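You operate a simulated robot arm through the tools that you are given. There is no shell and no other tool.

The job below is to be done with a simulated robot arm. You get a single attempt, and the scene is never put back.

TASK
Brake the tool trolley, then tighten the left and middle beam nuts to the figure on its torque card.
Fine: each to the click of the grey wrench that bears it; the wrench goes back. Set down upright: what you pick out.

The check looks at the end state, three seconds after you hand in, the way a careful person would. Anything else that was tipped, shoved, dropped, spilled or broken makes it a failure.

THE ROBOT
A 7-joint arm with a three-finger gripper, fixed in place. Base frame: the origin is on the floor under the middle of its stand, x ahead of it, y to its left, z up; the work surface is at about z = 0.766. Units: m, rad, N and s.
It reaches about 1.342 m from its shoulder. Its first joint turns from -2.897 to 2.897 rad. Payload 2.69 kg.
The tool frame sits at the grasp point between the pads (the TCP): z along the fingers, y along the line on which they close. The tips reach 0.03 m beyond it. The gripper opens to 0.128 m; its body begins 0.117 m behind the TCP.
Orientation is that of the tool frame in the base frame, as [roll, pitch, yaw] about the fixed x, y, z axes, in that order (R = Rz(yaw) Ry(pitch) Rx(roll)). With the fingers straight down and closing along the base's y, the tool's x points along the base's -x, its y along +y and its z along -z.

THE INTERFACE
- The arm moves only by the tool move_arm. Its argument "steps" is a list of rows, each a list of 7 numbers: the turn, a rotation vector about the tool's x, y, z in rad, then the shift along the tool's x, y, z in m, then the closure, from 0 (fully open) to 1 (shut). In form: [[ax, ay, az, dx, dy, dz, fingers], ...]. A call has 1 to 20 rows; each row shifts and turns the commanded pose from where the row before left it, along the tool's axes as they then stand. Each row takes 0.2 s and may step no farther than 0.05 m and 0.15 rad from the row before; otherwise, or with a gripper value out of range, the whole call is refused. Where a pose cannot be reached the arm comes as near as it can. A force on the tool above 40 N (or 10 N above the force at the start of the call, whichever is more), or a blocked arm, ends the call early, and 0.2 s more pass. Each finger travels about 0.127 m/s and halts on what it meets, pressing with about 30 N; the grip force reading is that of the motor and also rises with nothing between the fingers. The clock runs only during rows and for 0.2 s after the last one: add rows that do not move to give the fingers time. The reply holds the time, the measured pose of the TCP, the force on the tool along the base axes, the opening and the grip force, in the units named above and with some noise, with the torque about the TCP (base axes, N m) and any sound that the robot's microphone picked up, and new pictures: "pictures" is both (left out), scene, wrist or none.
- Cameras (640 x 400 px; columns grow to the right, rows downward): "scene" is fixed at [0.2206, -0.4998, 1.5512]; the picture's right is [0.85, -0.52, 0.00], its down [-0.33, -0.54, -0.77] and it looks along [0.40, 0.66, -0.63] (base axes); focal length 325 px, centre (320, 200). "wrist" rides on the gripper at [0.058, 0.054, -0.131] in the tool frame; the picture's right is [-0.68, 0.74, 0.00], its down [-0.62, -0.57, -0.55] and it looks along [-0.40, -0.37, 0.84] (tool axes); focal length 234 px, centre (320, 200). There is no depth. A picture from a camera that has moved, and an enlarged one, comes with that camera's place and axes in the base frame and with its lens.
- slide_trunk(by): moves the trunk up (or, below 0, down) by that many m; the arm rides with it, the base frame stays. It gives what a move gives, with no picture.
- enlarge(camera, box): a new picture of the part [left, top, right, bottom] of that camera's present view, enlarged. It takes no simulated time.
- finish_job(): hands the job in; it is judged then, once.

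Places have to be worked out from the pictures, the camera data and where the tool is seen. Open the gripper and draw the arm clear of the work before you hand the job in, unless the task says otherwise.

The tools are called after "Request:" as name(argument=value, ...) on one line, values as JSON. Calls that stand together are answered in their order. move_arm: Moves the arm, as the interface text tells. Its arguments: {"type":"object","properties":{"steps":{"type":"array","items":{"type":"array","items":{"type":"number"}}},"pictures":{"type":"string","enum":["both","scene","wrist","none"]}},"required":["steps"]} The other tools are called the same way: slide_trunk (by) moves the trunk up or down; enlarge (camera, box) takes an enlarged picture of a part of a camera's view; finish_job () hands the job in.

At the start:

```text
time_s: 0.0
tool_pos: [0.6457, 0.264, 1.0781]
tcp_rot: [3.141, 0.0, 3.141]
force: [-0.6, -0.2, -0.8]
ft_torque: [0.01, -0.02, -0.01]
finger_gap: 0.1279
grasp_force: 0.0
trunk travel left (down, up): [-0.15, 0.2]
```

scene: 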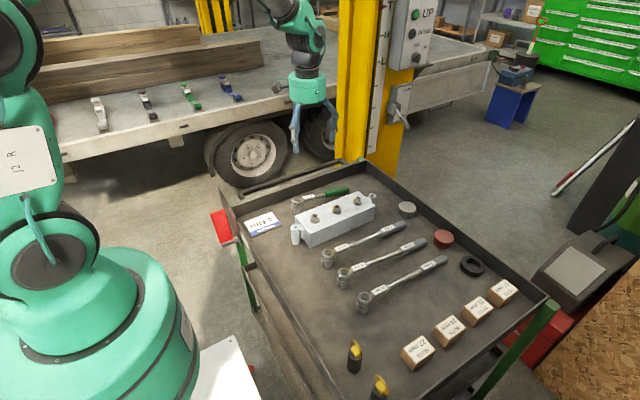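
wrist: 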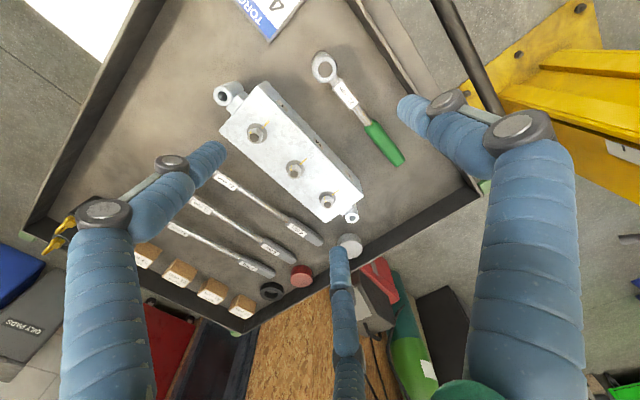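

The scene shows a trolley tray with a beam block (three nuts), three grey wrenches, one green wrench, a torque card, and yellow-topped items. I'll enlarge several regions to read labels and find the brake.

Request:
enlarge(camera="scene", box=[210, 170, 370, 270])

Request:
enlarge(camera="scene", box=[310, 210, 470, 310])

Request:
enlarge(camera="scene", box=[320, 280, 560, 400])

Request:
enlarge(camera="wrist", box=[140, 0, 460, 200])

Request:
enlarge(camera="wrist", box=[20, 150, 340, 350])

Request:
enlarge(camera="scene", box=[200, 180, 320, 400])

```text
4.00 times, centred on (290, 220) of scene
camera zoom: at [0.2206, -0.4998, 1.5512], right [0.85, -0.52, 0.0], down [-0.33, -0.54, -0.77], along [0.4, 0.66, -0.63], focal length 1299 px, centre (440, 120)
```

zoom: 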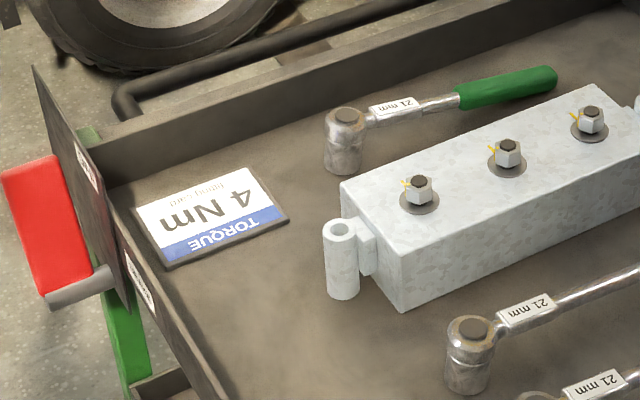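

```text
4.00 times, centred on (390, 260) of scene
camera zoom: at [0.2206, -0.4998, 1.5512], right [0.85, -0.52, 0.0], down [-0.33, -0.54, -0.77], along [0.4, 0.66, -0.63], focal length 1299 px, centre (40, -40)
```

zoom: 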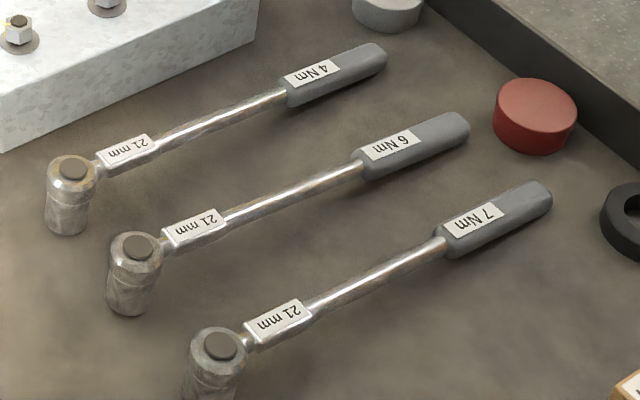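

```text
2.67 times, centred on (440, 340) of scene
camera zoom: at [0.2206, -0.4998, 1.5512], right [0.85, -0.52, 0.0], down [-0.33, -0.54, -0.77], along [0.4, 0.66, -0.63], focal length 866 px, centre (0, -173)
```

zoom: 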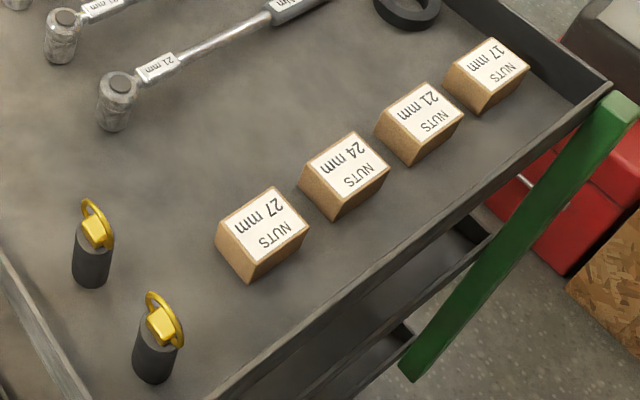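

```text
2.00 times, centred on (300, 100) of wrist
camera zoom: at [0.5882, 0.3186, 1.2092], right [0.68, 0.74, 0.0], down [0.62, -0.57, 0.55], along [0.4, -0.37, -0.84], focal length 468 px, centre (360, 400)
```

zoom: 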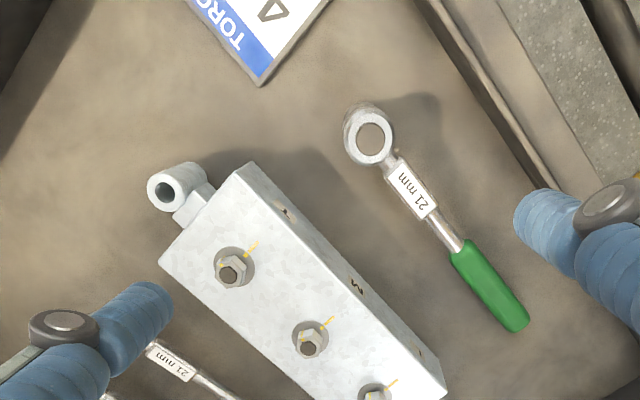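

```text
2.00 times, centred on (180, 250) of wrist
camera zoom: at [0.5882, 0.3186, 1.2092], right [0.68, 0.74, 0.0], down [0.62, -0.57, 0.55], along [0.4, -0.37, -0.84], focal length 468 px, centre (600, 100)
```

zoom: 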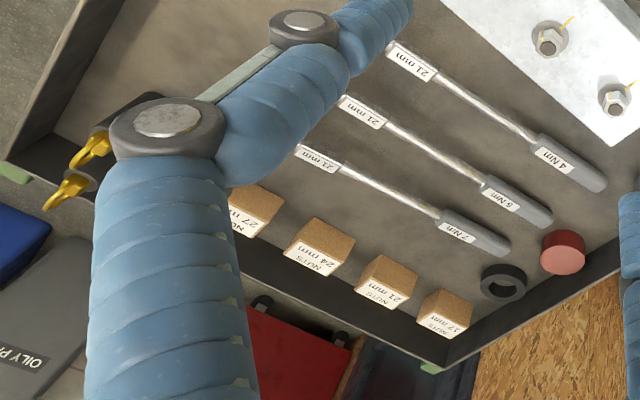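

```text
1.82 times, centred on (260, 290) of scene
camera zoom: at [0.2206, -0.4998, 1.5512], right [0.85, -0.52, 0.0], down [-0.33, -0.54, -0.77], along [0.4, 0.66, -0.63], focal length 590 px, centre (429, 36)
```

zoom: 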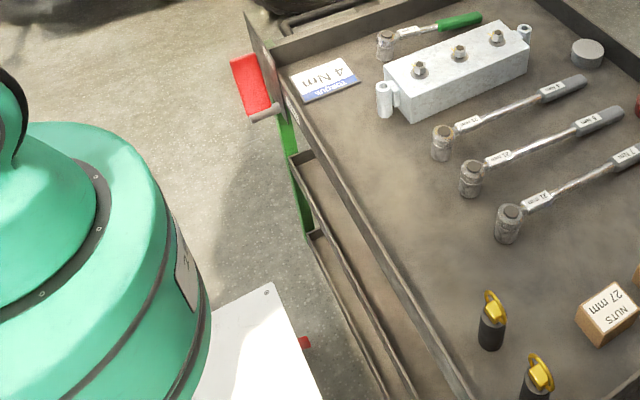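

The grey wrenches read 4, 6 and 7 Nm and the card says 4 Nm. I'll look closer at the block's side marks, the brake lever labels, and the wrench labels.

Request:
enlarge(camera="wrist", box=[240, 80, 380, 220])

Request:
enlarge(camera="scene", box=[205, 180, 269, 260])

Request:
enlarge(camera="scene", box=[280, 180, 390, 250])

Request:
enlarge(camera="scene", box=[320, 0, 480, 130])

Request:
enlarge(camera="scene", box=[80, 70, 260, 140])

Request:
enlarge(camera="scene", box=[460, 180, 640, 400])

```text
2.86 times, centred on (310, 150) of wrist
camera zoom: at [0.5882, 0.3186, 1.2092], right [0.68, 0.74, 0.0], down [0.62, -0.57, 0.55], along [0.4, -0.37, -0.84], focal length 669 px, centre (349, 343)
```

zoom: 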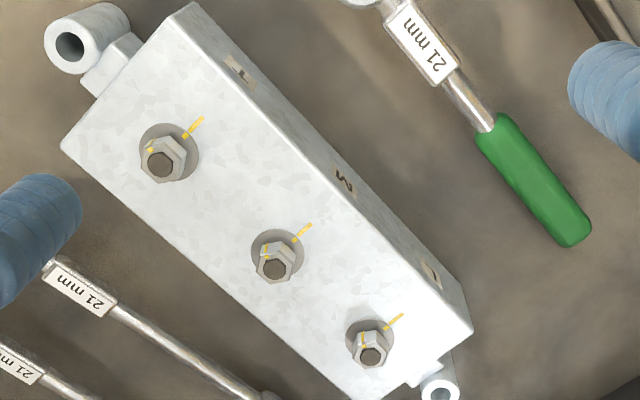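

```text
5.00 times, centred on (237, 220) of scene
camera zoom: at [0.2206, -0.4998, 1.5512], right [0.85, -0.52, 0.0], down [-0.33, -0.54, -0.77], along [0.4, 0.66, -0.63], focal length 1624 px, centre (735, 100)
```

zoom: 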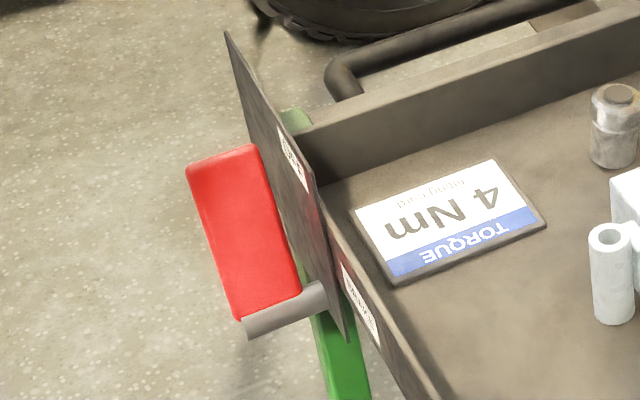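

```text
5.71 times, centred on (335, 215) of scene
camera zoom: at [0.2206, -0.4998, 1.5512], right [0.85, -0.52, 0.0], down [-0.33, -0.54, -0.77], along [0.4, 0.66, -0.63], focal length 1855 px, centre (234, 114)
```

zoom: 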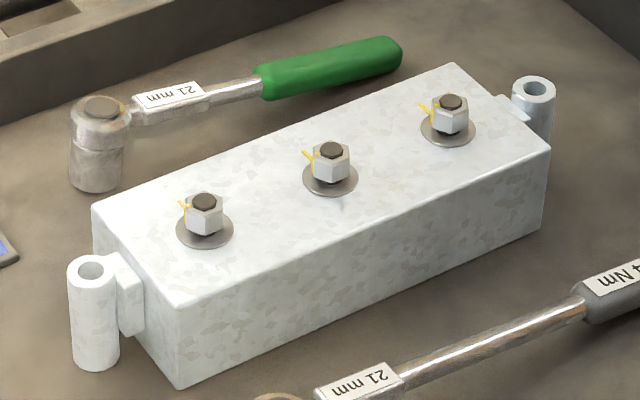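

```text
3.08 times, centred on (400, 65) of scene
camera zoom: at [0.2206, -0.4998, 1.5512], right [0.85, -0.52, 0.0], down [-0.33, -0.54, -0.77], along [0.4, 0.66, -0.63], focal length 999 px, centre (74, 615)
```

zoom: 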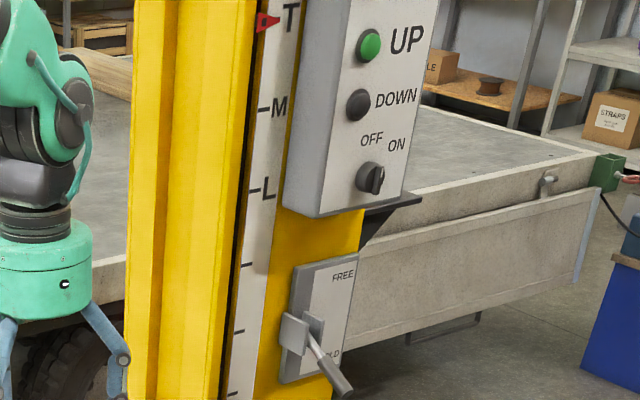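

```text
3.56 times, centred on (170, 105) of scene
camera zoom: at [0.2206, -0.4998, 1.5512], right [0.85, -0.52, 0.0], down [-0.33, -0.54, -0.77], along [0.4, 0.66, -0.63], focal length 1154 px, centre (853, 538)
```

zoom: 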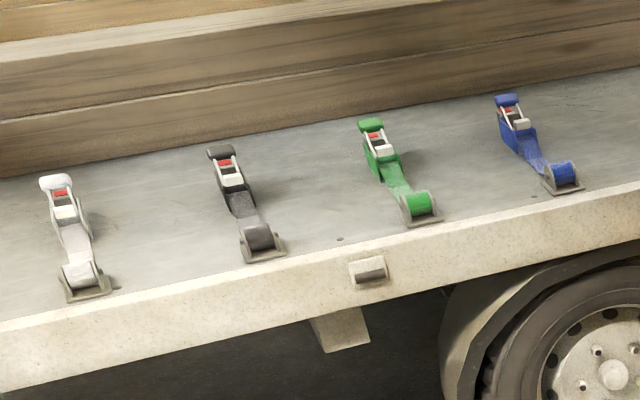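

```text
1.82 times, centred on (550, 290) of scene
camera zoom: at [0.2206, -0.4998, 1.5512], right [0.85, -0.52, 0.0], down [-0.33, -0.54, -0.77], along [0.4, 0.66, -0.63], focal length 590 px, centre (-98, 36)
```

zoom: 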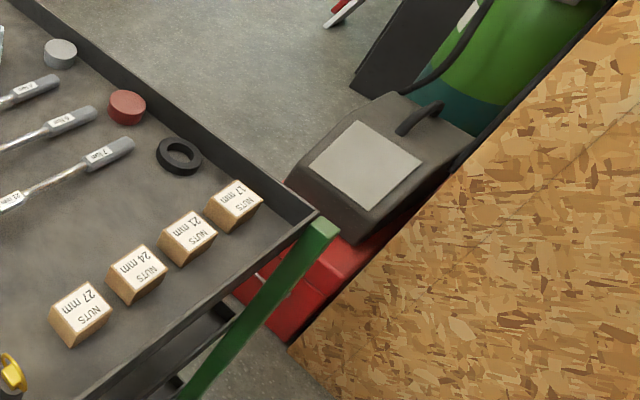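

The block has marks on its far (+y) side, and the lever plate has labels I can't yet read. I'll move the arm out toward +y and slightly down so the wrist camera looks at the block's labelled side.

Request:
move_arm(steps=[[0, 0, 0, 0, 0.04, 0.025, 0], [0, 0, 0, 0, 0.04, 0.025, 0], [0, 0, 0, 0, 0.04, 0.025, 0], [0, 0, 0, 0, 0.04, 0.025, 0]], pictures="both")

```text
time_s: 1.0
tool_pos: [0.6439, 0.4276, 0.974]
tcp_rot: [-3.142, 0.003, 3.141]
force: [0.7, -0.1, 0.5]
ft_torque: [0.07, -0.03, -0.04]
finger_gap: 0.128
grasp_force: 0.1
trunk travel left (down, up): [-0.15, 0.2]
camera wrist: at [0.587, 0.4806, 1.1057], right [0.68, 0.74, 0.0], down [0.61, -0.57, 0.55], along [0.4, -0.37, -0.84], focal length 234 px, centre (320, 200)
```

scene: 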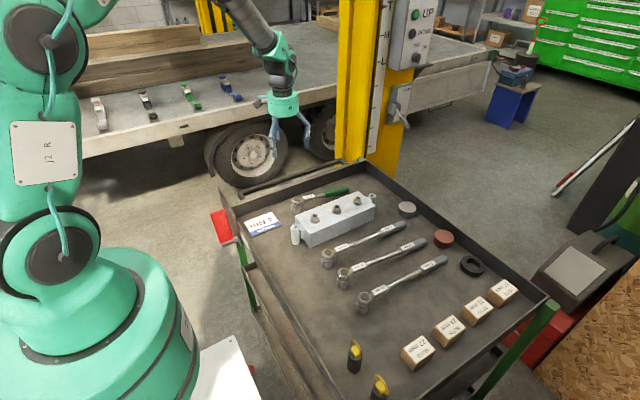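
wrist: 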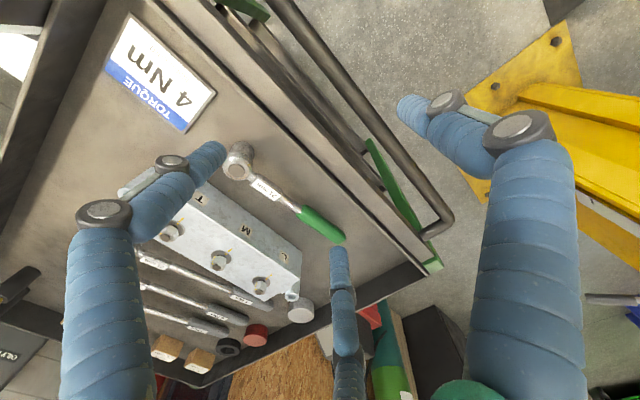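

Request:
enlarge(camera="wrist", box=[130, 140, 330, 320])

Request:
enlarge(camera="wrist", box=[80, 0, 240, 140])

```text
2.22 times, centred on (230, 230) of wrist
camera zoom: at [0.587, 0.4806, 1.1057], right [0.68, 0.74, 0.0], down [0.61, -0.57, 0.55], along [0.4, -0.37, -0.84], focal length 520 px, centre (520, 133)
```

zoom: 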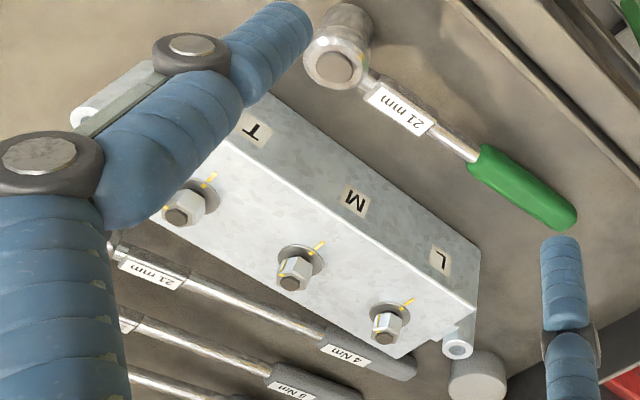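

```text
2.86 times, centred on (160, 70) of wrist
camera zoom: at [0.587, 0.4806, 1.1057], right [0.68, 0.74, 0.0], down [0.61, -0.57, 0.55], along [0.4, -0.37, -0.84], focal length 669 px, centre (777, 571)
```

zoom: 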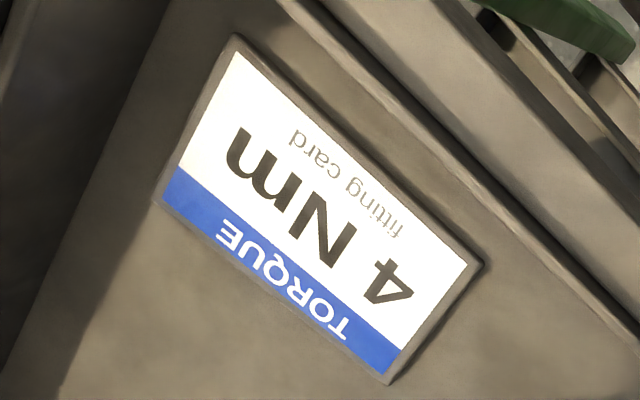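

The marks read like T, M, L but could be rotated; I'll zoom tightly on each of them.

Request:
enlarge(camera="wrist", box=[195, 180, 245, 215])

Request:
enlarge(camera="wrist", box=[250, 235, 300, 275])

Request:
enlarge(camera="wrist", box=[220, 210, 260, 250])

```text
11.43 times, centred on (220, 198) of wrist
camera zoom: at [0.587, 0.4806, 1.1057], right [0.68, 0.74, 0.0], down [0.61, -0.57, 0.55], along [0.4, -0.37, -0.84], focal length 2676 px, centre (1463, 229)
```

zoom: 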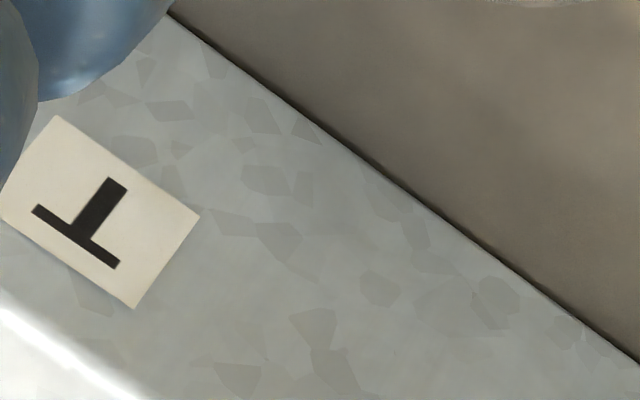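

```text
10.00 times, centred on (275, 255) of wrist
camera zoom: at [0.587, 0.4806, 1.1057], right [0.68, 0.74, 0.0], down [0.61, -0.57, 0.55], along [0.4, -0.37, -0.84], focal length 2342 px, centre (770, -350)
```

zoom: 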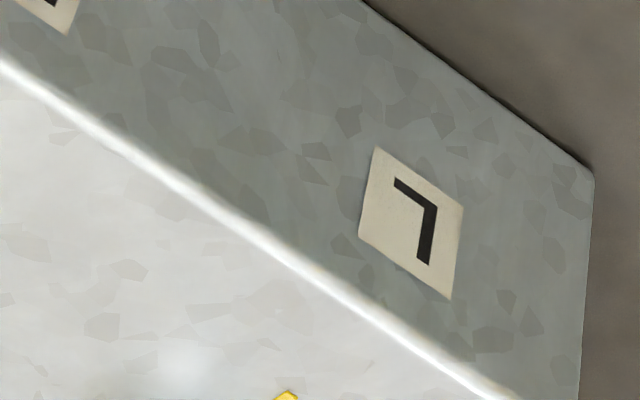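

```text
10.00 times, centred on (240, 230) of wrist
camera zoom: at [0.587, 0.4806, 1.1057], right [0.68, 0.74, 0.0], down [0.61, -0.57, 0.55], along [0.4, -0.37, -0.84], focal length 2342 px, centre (1120, -100)
```

zoom: 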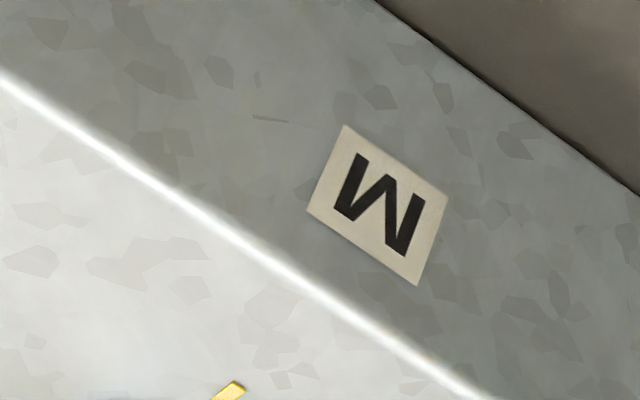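

The letters, upright from the +y side, run L (far, x≈0.79), M (middle), T (near): so "left" is the L nut. Now I'll move the arm toward the robot to view the brake lever plate from its front.

Request:
move_arm(steps=[[0, 0, 0, 0.04, 0, -0.01, 0], [0, 0, 0, 0.04, 0, -0.01, 0], [0, 0, 0, 0.04, 0, -0.01, 0], [0, 0, 0, 0.04, 0, -0.01, 0], [0, 0, 0, 0.04, 0, -0.01, 0], [0, 0, 0, 0.04, 0, -0.01, 0], [0, 0, 0, 0.04, 0, -0.01, 0]], pictures="both")

```text
time_s: 2.6
tool_pos: [0.3648, 0.4239, 1.0471]
tcp_rot: [-3.142, 0.001, 3.141]
force: [0.2, -0.2, -0.8]
ft_torque: [0.01, 0.03, 0.05]
finger_gap: 0.1277
grasp_force: 0.0
trunk travel left (down, up): [-0.15, 0.2]
camera wrist: at [0.3081, 0.4784, 1.1797], right [0.68, 0.74, 0.0], down [0.62, -0.57, 0.55], along [0.4, -0.37, -0.84], focal length 234 px, centre (320, 200)
```

scene: 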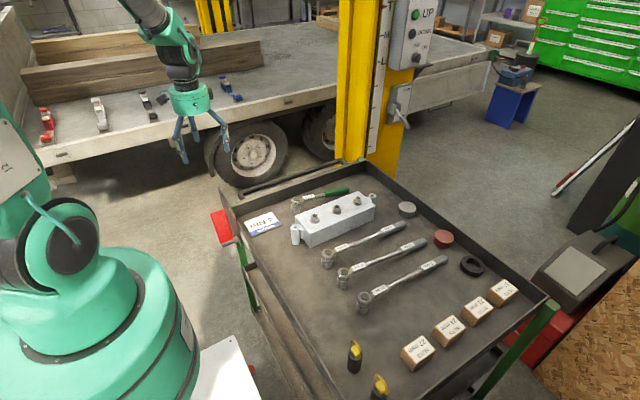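
wrist: 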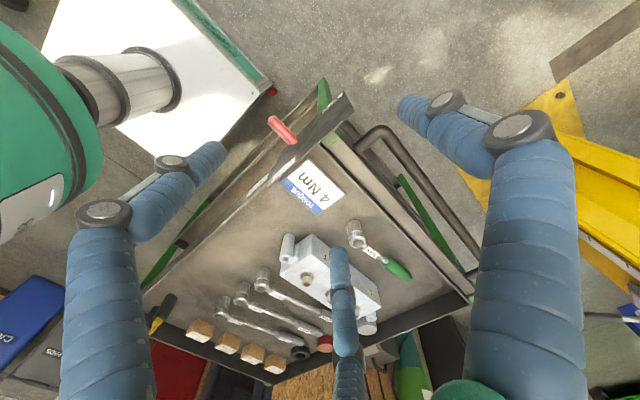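

Request:
enlarge(camera="wrist", box=[220, 60, 380, 220])

Request:
enlarge(camera="wrist", box=[250, 80, 330, 160])

```text
2.50 times, centred on (300, 140) of wrist
camera zoom: at [0.3081, 0.4784, 1.1797], right [0.68, 0.74, 0.0], down [0.62, -0.57, 0.55], along [0.4, -0.37, -0.84], focal length 585 px, centre (370, 350)
```

zoom: 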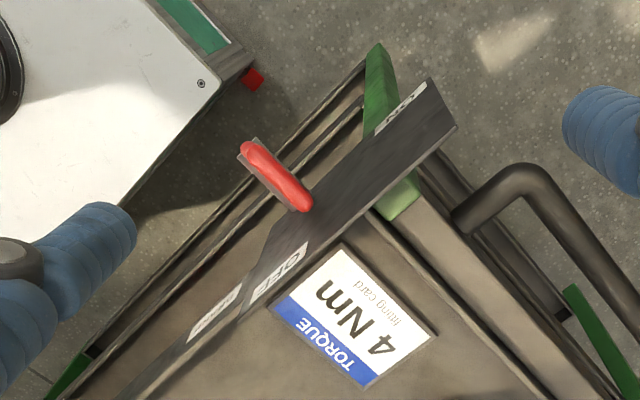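

```text
5.00 times, centred on (290, 120) of wrist
camera zoom: at [0.3081, 0.4784, 1.1797], right [0.68, 0.74, 0.0], down [0.62, -0.57, 0.55], along [0.4, -0.37, -0.84], focal length 1171 px, centre (470, 600)
```

zoom: 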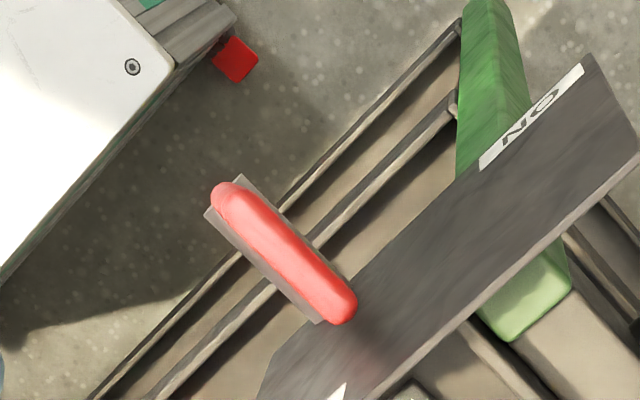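

The plate shows OFF near the lever's present upward position and ON lower toward +y; triangulating gives pivot ≈(0.35, 0.325, 0.73) and lever top ≈(0.35, 0.37, 0.84). So the lever must swing toward +y and down. I'll shut the gripper to see the shape of the closed fingers.

Request:
move_arm(steps=[[0, 0, 0, 0, 0, 0, 1], [0, 0, 0, 0, 0, 0, 1], [0, 0, 0, 0, 0, 0, 1], [0, 0, 0, 0, 0, 0, 1]], pictures="both")

Request:
enlarge(camera="scene", box=[130, 60, 270, 180])

Request:
enlarge(camera="scene", box=[205, 185, 265, 245])

```text
time_s: 3.6
tool_pos: [0.3664, 0.4248, 1.0492]
tcp_rot: [3.141, -0.001, -3.14]
force: [-0.2, 0.6, -0.3]
ft_torque: [0.0, -0.03, 0.0]
finger_gap: 0.0021
grasp_force: 29.9
trunk travel left (down, up): [-0.15, 0.2]
camera wrist: at [0.3083, 0.4787, 1.1799], right [0.68, 0.74, 0.0], down [0.62, -0.57, 0.55], along [0.4, -0.37, -0.84], focal length 234 px, centre (320, 200)
```

scene: 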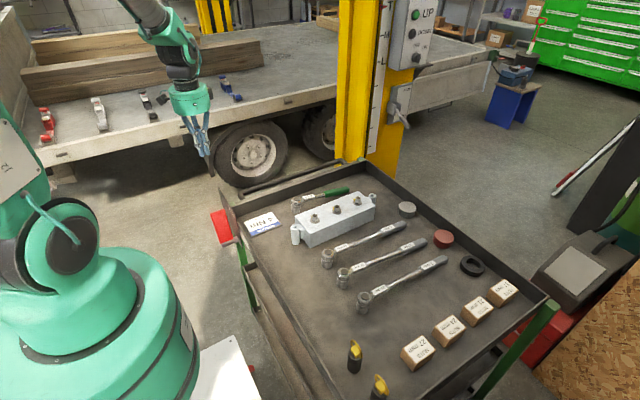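
wrist: 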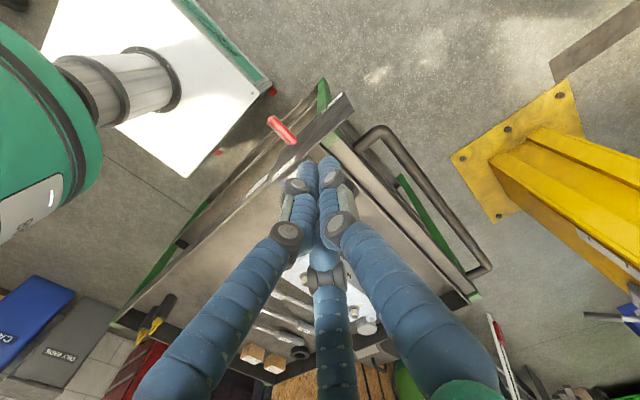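

```text
3.33 times, centred on (200, 120) of scene
camera zoom: at [0.2206, -0.4998, 1.5512], right [0.85, -0.52, 0.0], down [-0.33, -0.54, -0.77], along [0.4, 0.66, -0.63], focal length 1082 px, centre (720, 467)
```

zoom: 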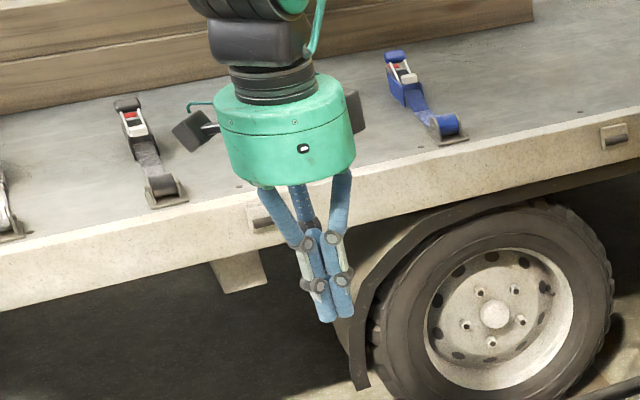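

```text
6.67 times, centred on (235, 215) of scene
camera zoom: at [0.2206, -0.4998, 1.5512], right [0.85, -0.52, 0.0], down [-0.33, -0.54, -0.77], along [0.4, 0.66, -0.63], focal length 2165 px, centre (887, 100)
```

zoom: 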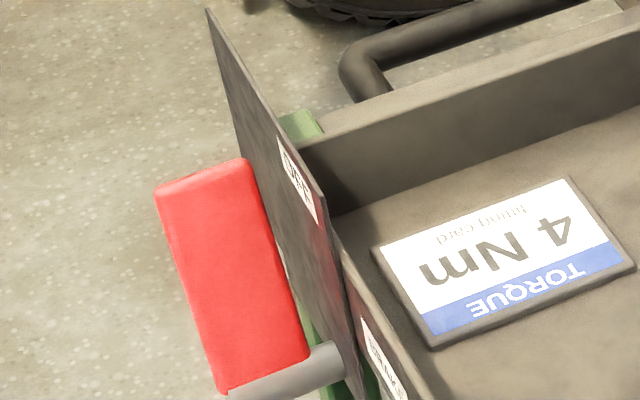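

The closed fingers form a compact cluster about 4 cm wide, good for pushing. I'll keep them shut, move to the -y side of the lever above its height, and tilt slightly so the hand leans away from the plate.

Request:
move_arm(steps=[[0, 0, 0, 0.009, -0.0388, 0.024, 1], [0, 0, 0, 0.009, -0.0388, 0.024, 1], [0, 0, 0, 0.009, -0.0388, 0.024, 1], [0, 0, 0, 0.009, -0.0388, 0.024, 1], [0, -0.1, 0, 0, 0, 0, 1], [0, -0.1, 0, 0, 0, 0, 1]], pictures="both")

```text
time_s: 5.0
tool_pos: [0.3298, 0.2714, 0.9506]
tcp_rot: [-3.14, 0.201, 3.14]
force: [0.3, 0.1, 0.6]
ft_torque: [0.03, 0.1, 0.0]
finger_gap: 0.0022
grasp_force: 29.8
trunk travel left (down, up): [-0.15, 0.2]
camera wrist: at [0.2473, 0.3249, 1.0681], right [0.66, 0.74, 0.13], down [0.49, -0.57, 0.66], along [0.56, -0.37, -0.74], focal length 234 px, centre (320, 200)
```

scene: 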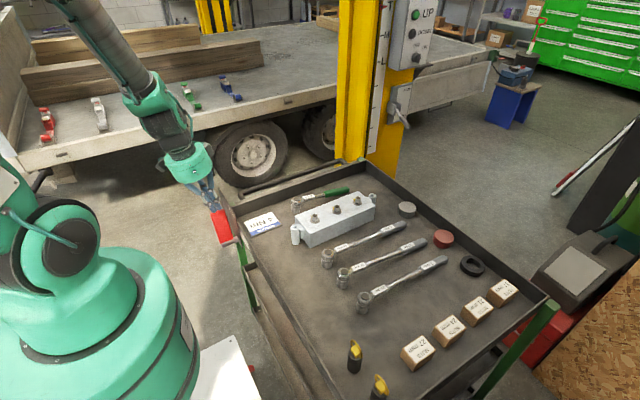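
wrist: 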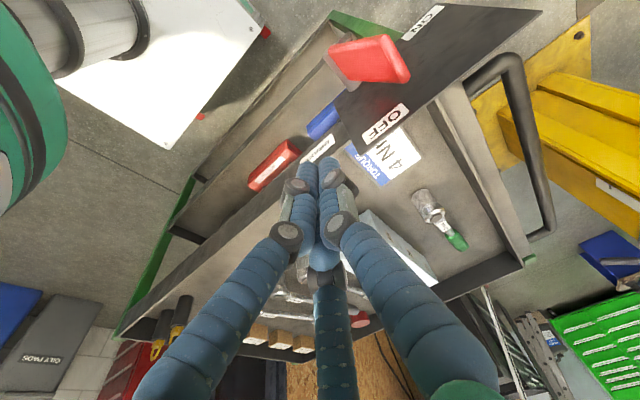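

Now the plate is in clear view with ON and OFF and another label; I'll zoom to read it all and locate the lever.

Request:
enlarge(camera="wrist", box=[280, 0, 480, 170])

Request:
enlarge(camera="wrist", box=[240, 90, 340, 200])

```text
2.35 times, centred on (380, 85) of wrist
camera zoom: at [0.2473, 0.3249, 1.0681], right [0.66, 0.74, 0.13], down [0.49, -0.57, 0.66], along [0.56, -0.37, -0.74], focal length 551 px, centre (179, 471)
```

zoom: 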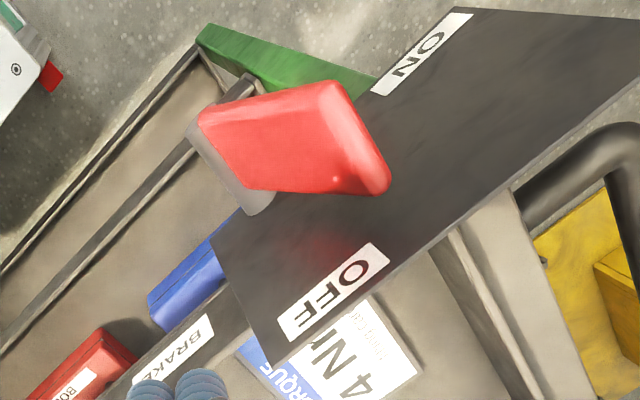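

```text
3.64 times, centred on (290, 145) of wrist
camera zoom: at [0.2473, 0.3249, 1.0681], right [0.66, 0.74, 0.13], down [0.49, -0.57, 0.66], along [0.56, -0.37, -0.74], focal length 852 px, centre (429, 400)
```

zoom: 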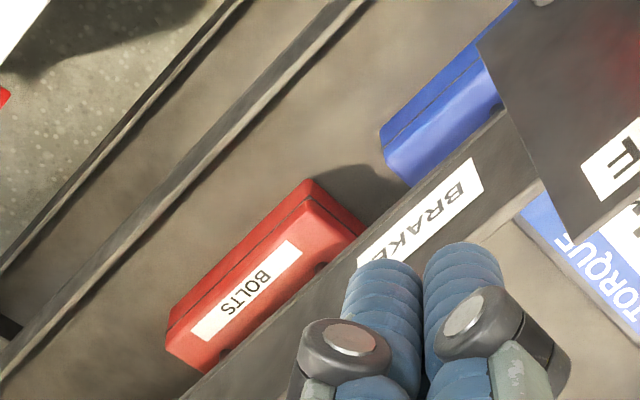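

"BRAKE" is confirmed on the tray wall; the shaft runs x≈0.33–0.39 at y≈0.325, z≈0.73, and the paddle top is at y≈0.371, z≈0.842. I'll lower the closed fingertips beside the paddle on its -y side.

Request:
move_arm(steps=[[0, 0, 0, 0.0058, 0.003, 0.0352, 1], [0, 0, 0, 0.0058, 0.003, 0.0352, 1], [0, 0, 0, 0.0058, 0.003, 0.0352, 1]], pictures="both")

Request:
enlarge(camera="scene", box=[170, 150, 290, 260])

Request:
enlarge(camera="wrist", box=[260, 20, 480, 220])

```text
time_s: 5.8
tool_pos: [0.3335, 0.278, 0.8436]
tcp_rot: [-3.141, 0.2, 3.14]
force: [-0.5, 0.3, -0.2]
ft_torque: [0.0, 0.05, 0.01]
finger_gap: 0.0021
grasp_force: 30.0
trunk travel left (down, up): [-0.15, 0.2]
camera wrist: at [0.2505, 0.332, 0.9605], right [0.66, 0.74, 0.13], down [0.49, -0.57, 0.66], along [0.56, -0.37, -0.74], focal length 234 px, centre (320, 200)
```

scene: 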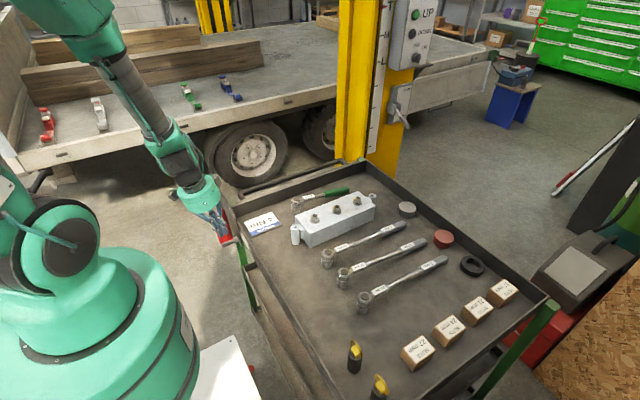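
wrist: 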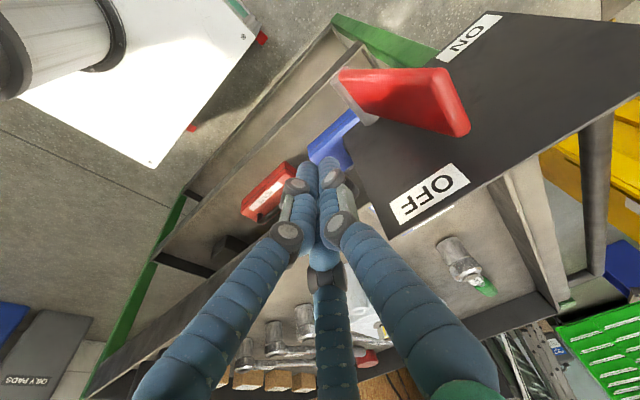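

```text
3.64 times, centred on (230, 205) of scene
camera zoom: at [0.2206, -0.4998, 1.5512], right [0.85, -0.52, 0.0], down [-0.33, -0.54, -0.77], along [0.4, 0.66, -0.63], focal length 1181 px, centre (647, 182)
```

zoom: 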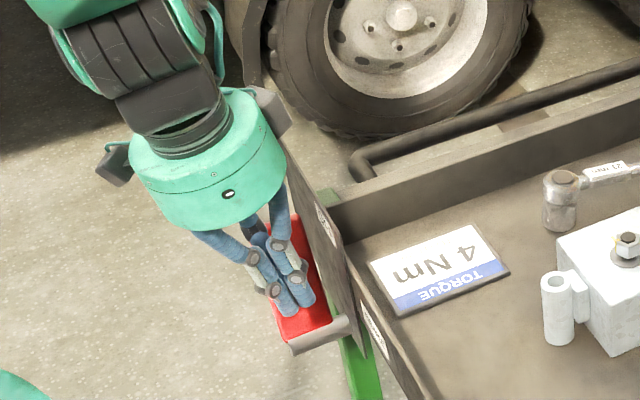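

```text
2.00 times, centred on (370, 120) of wrist
camera zoom: at [0.2505, 0.332, 0.9605], right [0.66, 0.74, 0.13], down [0.49, -0.57, 0.66], along [0.56, -0.37, -0.74], focal length 468 px, centre (220, 360)
```

zoom: 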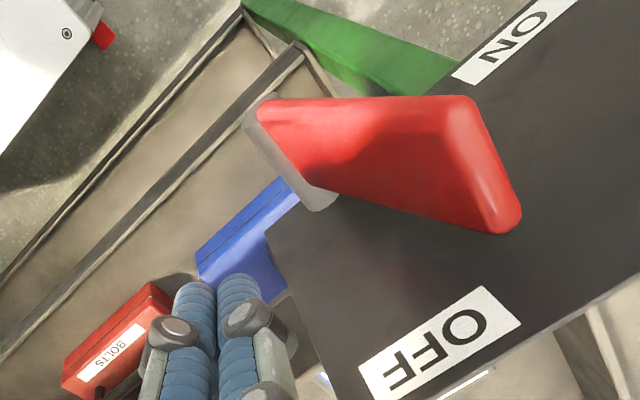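

The fingertips sit on the -y side of the paddle with clearance from the plate. I'll now push in +y in small steps to begin swinging the lever, watching force.

Request:
move_arm(steps=[[0, 0, 0, 0, 0.0145, 0, 1], [0, 0, 0, 0, 0.0145, 0, 1], [0, 0, 0, 0, 0.0145, 0, 1], [0, 0, 0, 0, 0.0145, 0, 1], [0, 0, 0, 0.0005, 0.009, 0.0026, 1], [0, 0, 0, 0.0005, 0.009, 0.0026, 1], [0, 0, 0, 0.0005, 0.009, 0.0026, 1]], pictures="both")

Request:
enlarge(camera="scene", box=[170, 150, 290, 260])

Request:
enlarge(camera="wrist", box=[260, 20, 480, 220])

```text
time_s: 7.4
tool_pos: [0.3336, 0.3644, 0.8378]
tcp_rot: [-3.142, 0.2, 3.141]
force: [0.5, 0.1, -0.8]
ft_torque: [-0.01, 0.02, 0.01]
finger_gap: 0.0021
grasp_force: 30.1
trunk travel left (down, up): [-0.15, 0.2]
camera wrist: at [0.2504, 0.418, 0.9545], right [0.66, 0.74, 0.14], down [0.49, -0.57, 0.66], along [0.56, -0.37, -0.74], focal length 234 px, centre (320, 200)
```

scene: 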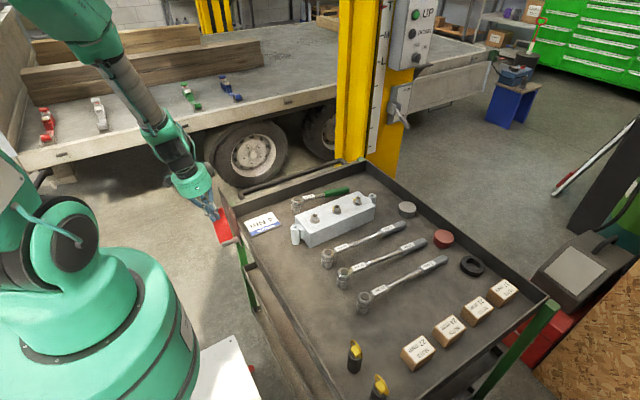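
wrist: 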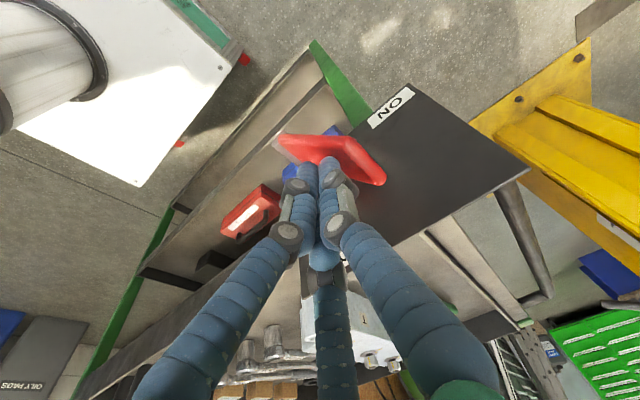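

```text
3.64 times, centred on (230, 205) of scene
camera zoom: at [0.2206, -0.4998, 1.5512], right [0.85, -0.52, 0.0], down [-0.33, -0.54, -0.77], along [0.4, 0.66, -0.63], focal length 1181 px, centre (647, 182)
```

zoom: 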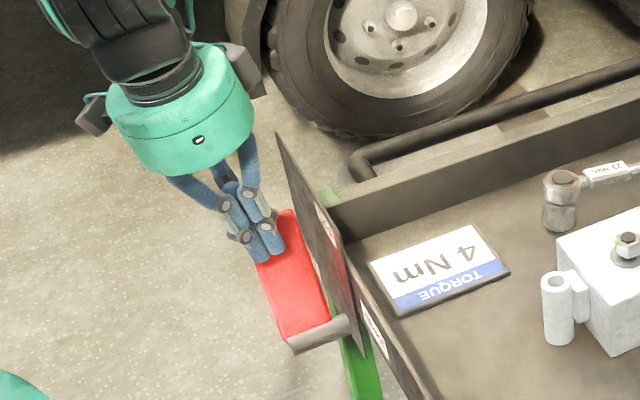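

```text
2.00 times, centred on (370, 120) of wrist
camera zoom: at [0.2504, 0.418, 0.9545], right [0.66, 0.74, 0.14], down [0.49, -0.57, 0.66], along [0.56, -0.37, -0.74], focal length 468 px, centre (220, 360)
```

zoom: 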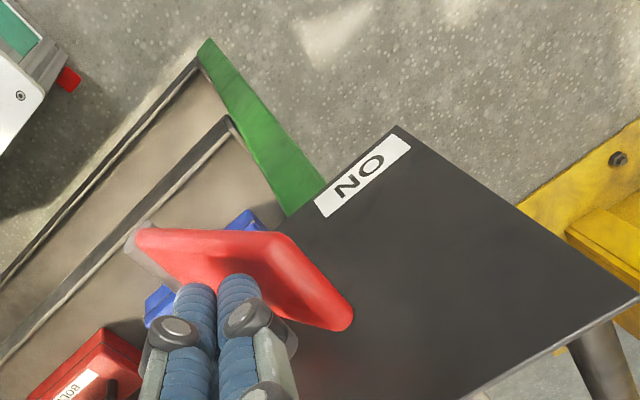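

The lever has rotated to about 36° with negligible force. I continue along the arc (outward and down) to about 80°.

Request:
move_arm(steps=[[0, 0, 0, 0.0017, 0.012, 0.0083, 1], [0, 0, 0, 0.0019, 0.012, 0.0093, 1], [0, 0, 0, 0.0024, 0.009, 0.0118, 1], [0, 0, 0, 0.0027, 0.008, 0.0132, 1]], pictures="both")

Request:
enlarge(camera="scene", box=[170, 150, 290, 260])

Request:
enlarge(camera="wrist", box=[260, 40, 480, 240])

```text
time_s: 8.4
tool_pos: [0.3336, 0.4053, 0.7926]
tcp_rot: [-3.141, 0.2, 3.141]
force: [0.4, -0.2, 0.4]
ft_torque: [0.0, 0.01, 0.0]
finger_gap: 0.0024
grasp_force: 29.7
trunk travel left (down, up): [-0.15, 0.2]
camera wrist: at [0.2506, 0.4594, 0.9093], right [0.66, 0.74, 0.13], down [0.49, -0.57, 0.66], along [0.56, -0.37, -0.74], focal length 234 px, centre (320, 200)
```

scene: 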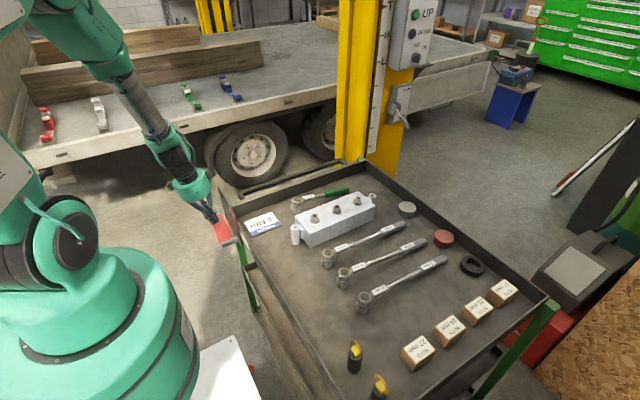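
wrist: 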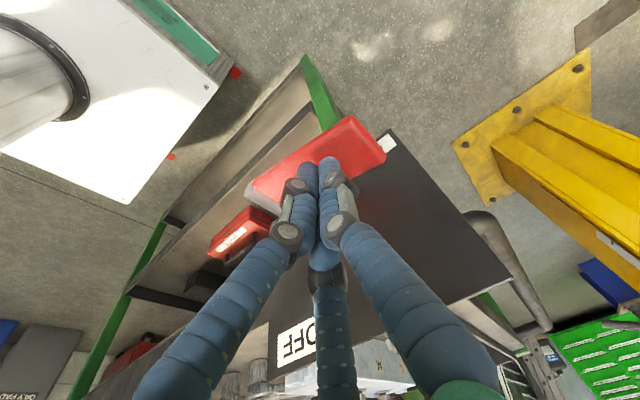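

```text
3.64 times, centred on (230, 205) of scene
camera zoom: at [0.2206, -0.4998, 1.5512], right [0.85, -0.52, 0.0], down [-0.33, -0.54, -0.77], along [0.4, 0.66, -0.63], focal length 1181 px, centre (647, 182)
```

zoom: 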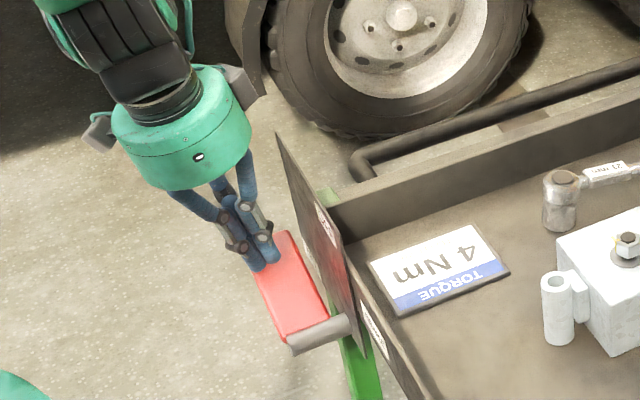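

```text
2.00 times, centred on (370, 140) of wrist
camera zoom: at [0.2506, 0.4594, 0.9093], right [0.66, 0.74, 0.13], down [0.49, -0.57, 0.66], along [0.56, -0.37, -0.74], focal length 468 px, centre (220, 320)
```

zoom: 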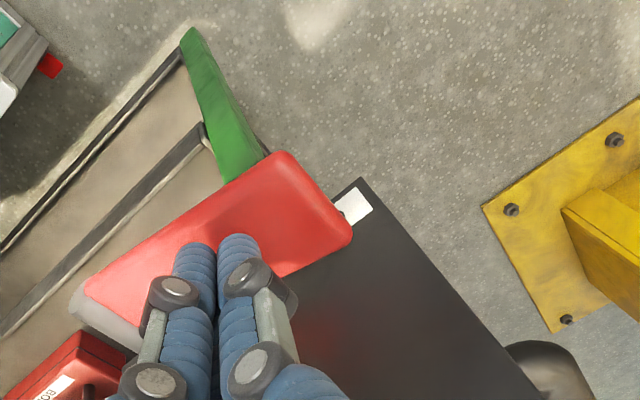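

The lever is at about 76°. I continue pressing it down gently toward horizontal/ON, in small steps.

Request:
move_arm(steps=[[0, 0, 0, 0.0013, 0.003, 0.0064, 1], [0, 0, 0, 0.0013, 0.002, 0.0064, 1], [0, 0, 0, 0.0008, 0.001, 0.0037, 1], [0, 0, 0, 0.0008, 0.001, 0.0037, 1]], pictures="both")

Request:
enlarge(camera="wrist", box=[260, 40, 480, 240])

Request:
enlarge(camera="scene", box=[170, 150, 290, 260])

```text
time_s: 9.1
tool_pos: [0.3347, 0.4102, 0.7811]
tcp_rot: [3.14, 0.203, -3.14]
force: [-10.7, -14.4, 33.5]
ft_torque: [0.1, 0.2, 0.18]
finger_gap: 0.0019
grasp_force: 30.1
trunk travel left (down, up): [-0.15, 0.2]
stopped in row 3: the force on the tool passed its limit at 50 N (the readings are from after the stop); the commanded pose is now the measured one
camera wrist: at [0.2513, 0.4638, 0.8979], right [0.66, 0.74, 0.14], down [0.49, -0.57, 0.66], along [0.56, -0.37, -0.74], focal length 234 px, centre (320, 200)
```

scene: 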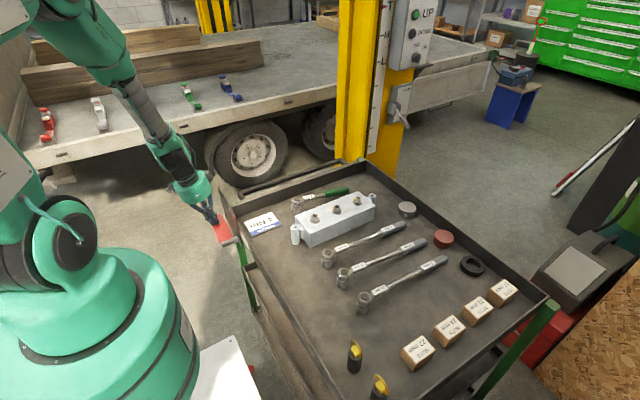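
wrist: 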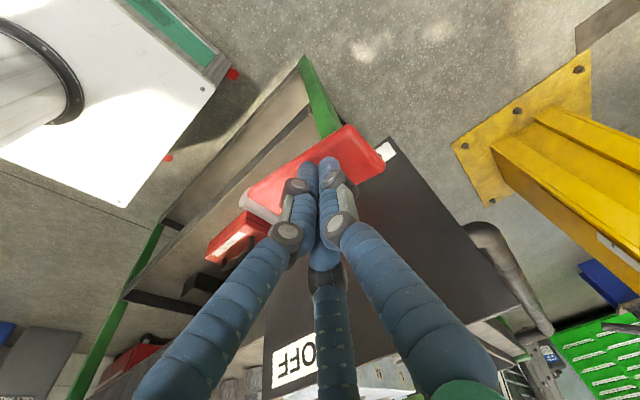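

```text
2.00 times, centred on (370, 140) of wrist
camera zoom: at [0.2513, 0.4638, 0.8979], right [0.66, 0.74, 0.14], down [0.49, -0.57, 0.66], along [0.56, -0.37, -0.74], focal length 468 px, centre (220, 320)
```

zoom: 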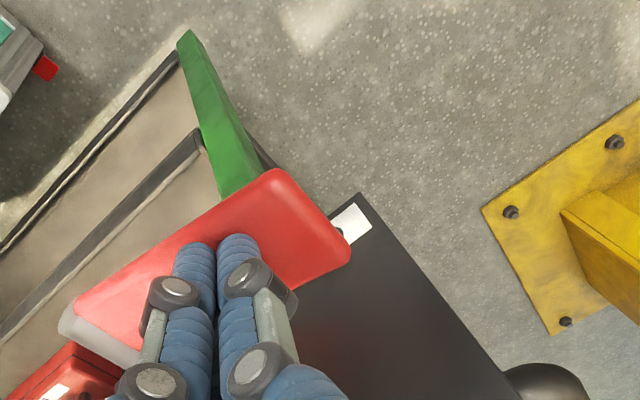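

```text
3.64 times, centred on (230, 205) of scene
camera zoom: at [0.2206, -0.4998, 1.5512], right [0.85, -0.52, 0.0], down [-0.33, -0.54, -0.77], along [0.4, 0.66, -0.63], focal length 1181 px, centre (647, 182)
```

zoom: 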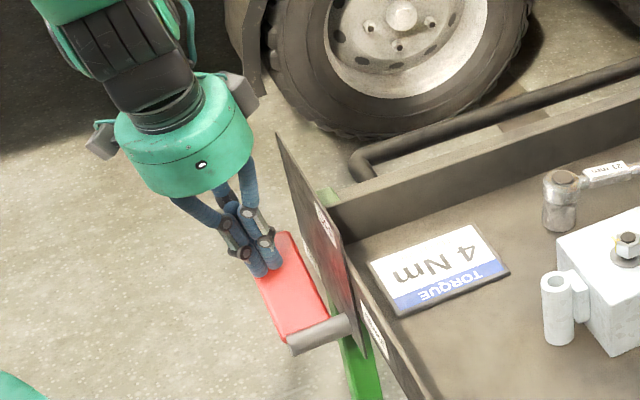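

The lever hit a firm stop (about 76°, symmetric with its start about the mid-mark between OFF and ON). I'll back the fingers straight up and check the lever stays.

Request:
move_arm(steps=[[0, 0, 0, -0.004, -0.002, -0.0196, 1], [0, 0, 0, -0.008, 0, -0.0392, 1], [0, 0, 0, -0.008, 0, -0.0392, 1], [0, 0, 0, -0.008, 0, -0.0392, 1]], pictures="both")

Request:
enlarge(camera="wrist", box=[240, 60, 440, 220])

Request:
enlarge(camera="scene", box=[170, 150, 290, 260])

```text
time_s: 10.1
tool_pos: [0.335, 0.4084, 0.921]
tcp_rot: [-3.139, 0.201, -3.141]
force: [-0.1, 0.3, -0.4]
ft_torque: [0.02, 0.02, -0.02]
finger_gap: 0.0024
grasp_force: 29.6
trunk travel left (down, up): [-0.15, 0.2]
camera wrist: at [0.2524, 0.463, 1.0385], right [0.66, 0.74, 0.13], down [0.49, -0.56, 0.66], along [0.56, -0.37, -0.74], focal length 234 px, centre (320, 200)
```

scene: 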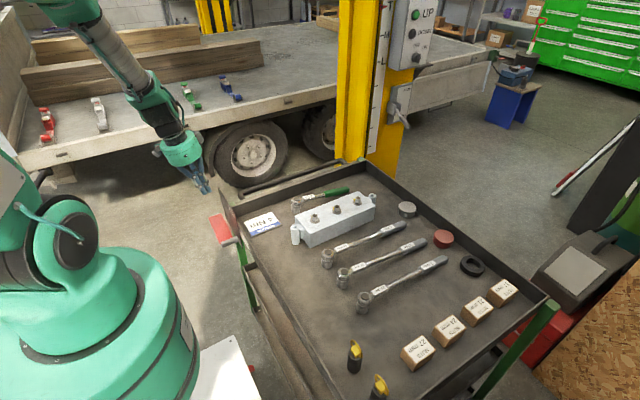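
wrist: 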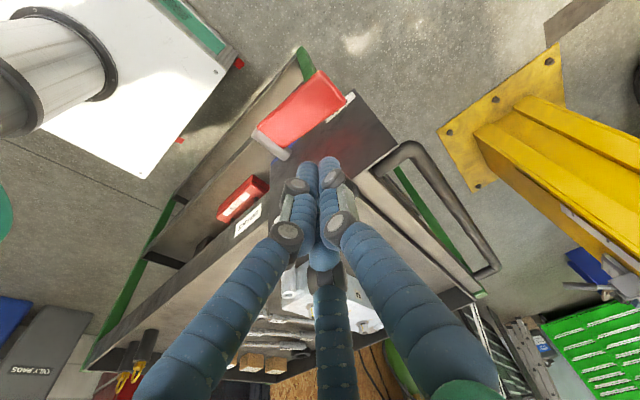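

```text
2.50 times, centred on (340, 140) of wrist
camera zoom: at [0.2524, 0.463, 1.0385], right [0.66, 0.74, 0.13], down [0.49, -0.56, 0.66], along [0.56, -0.37, -0.74], focal length 585 px, centre (270, 350)
```

zoom: 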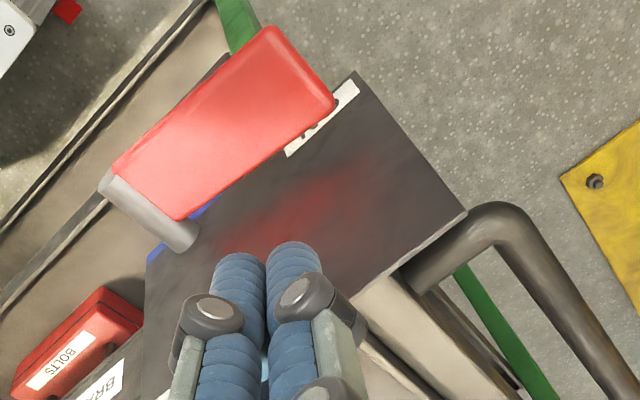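

```text
3.64 times, centred on (230, 205) of scene
camera zoom: at [0.2206, -0.4998, 1.5512], right [0.85, -0.52, 0.0], down [-0.33, -0.54, -0.77], along [0.4, 0.66, -0.63], focal length 1181 px, centre (647, 182)
```

zoom: 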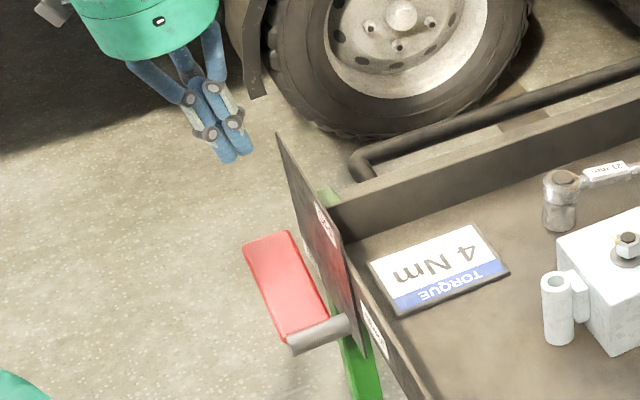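

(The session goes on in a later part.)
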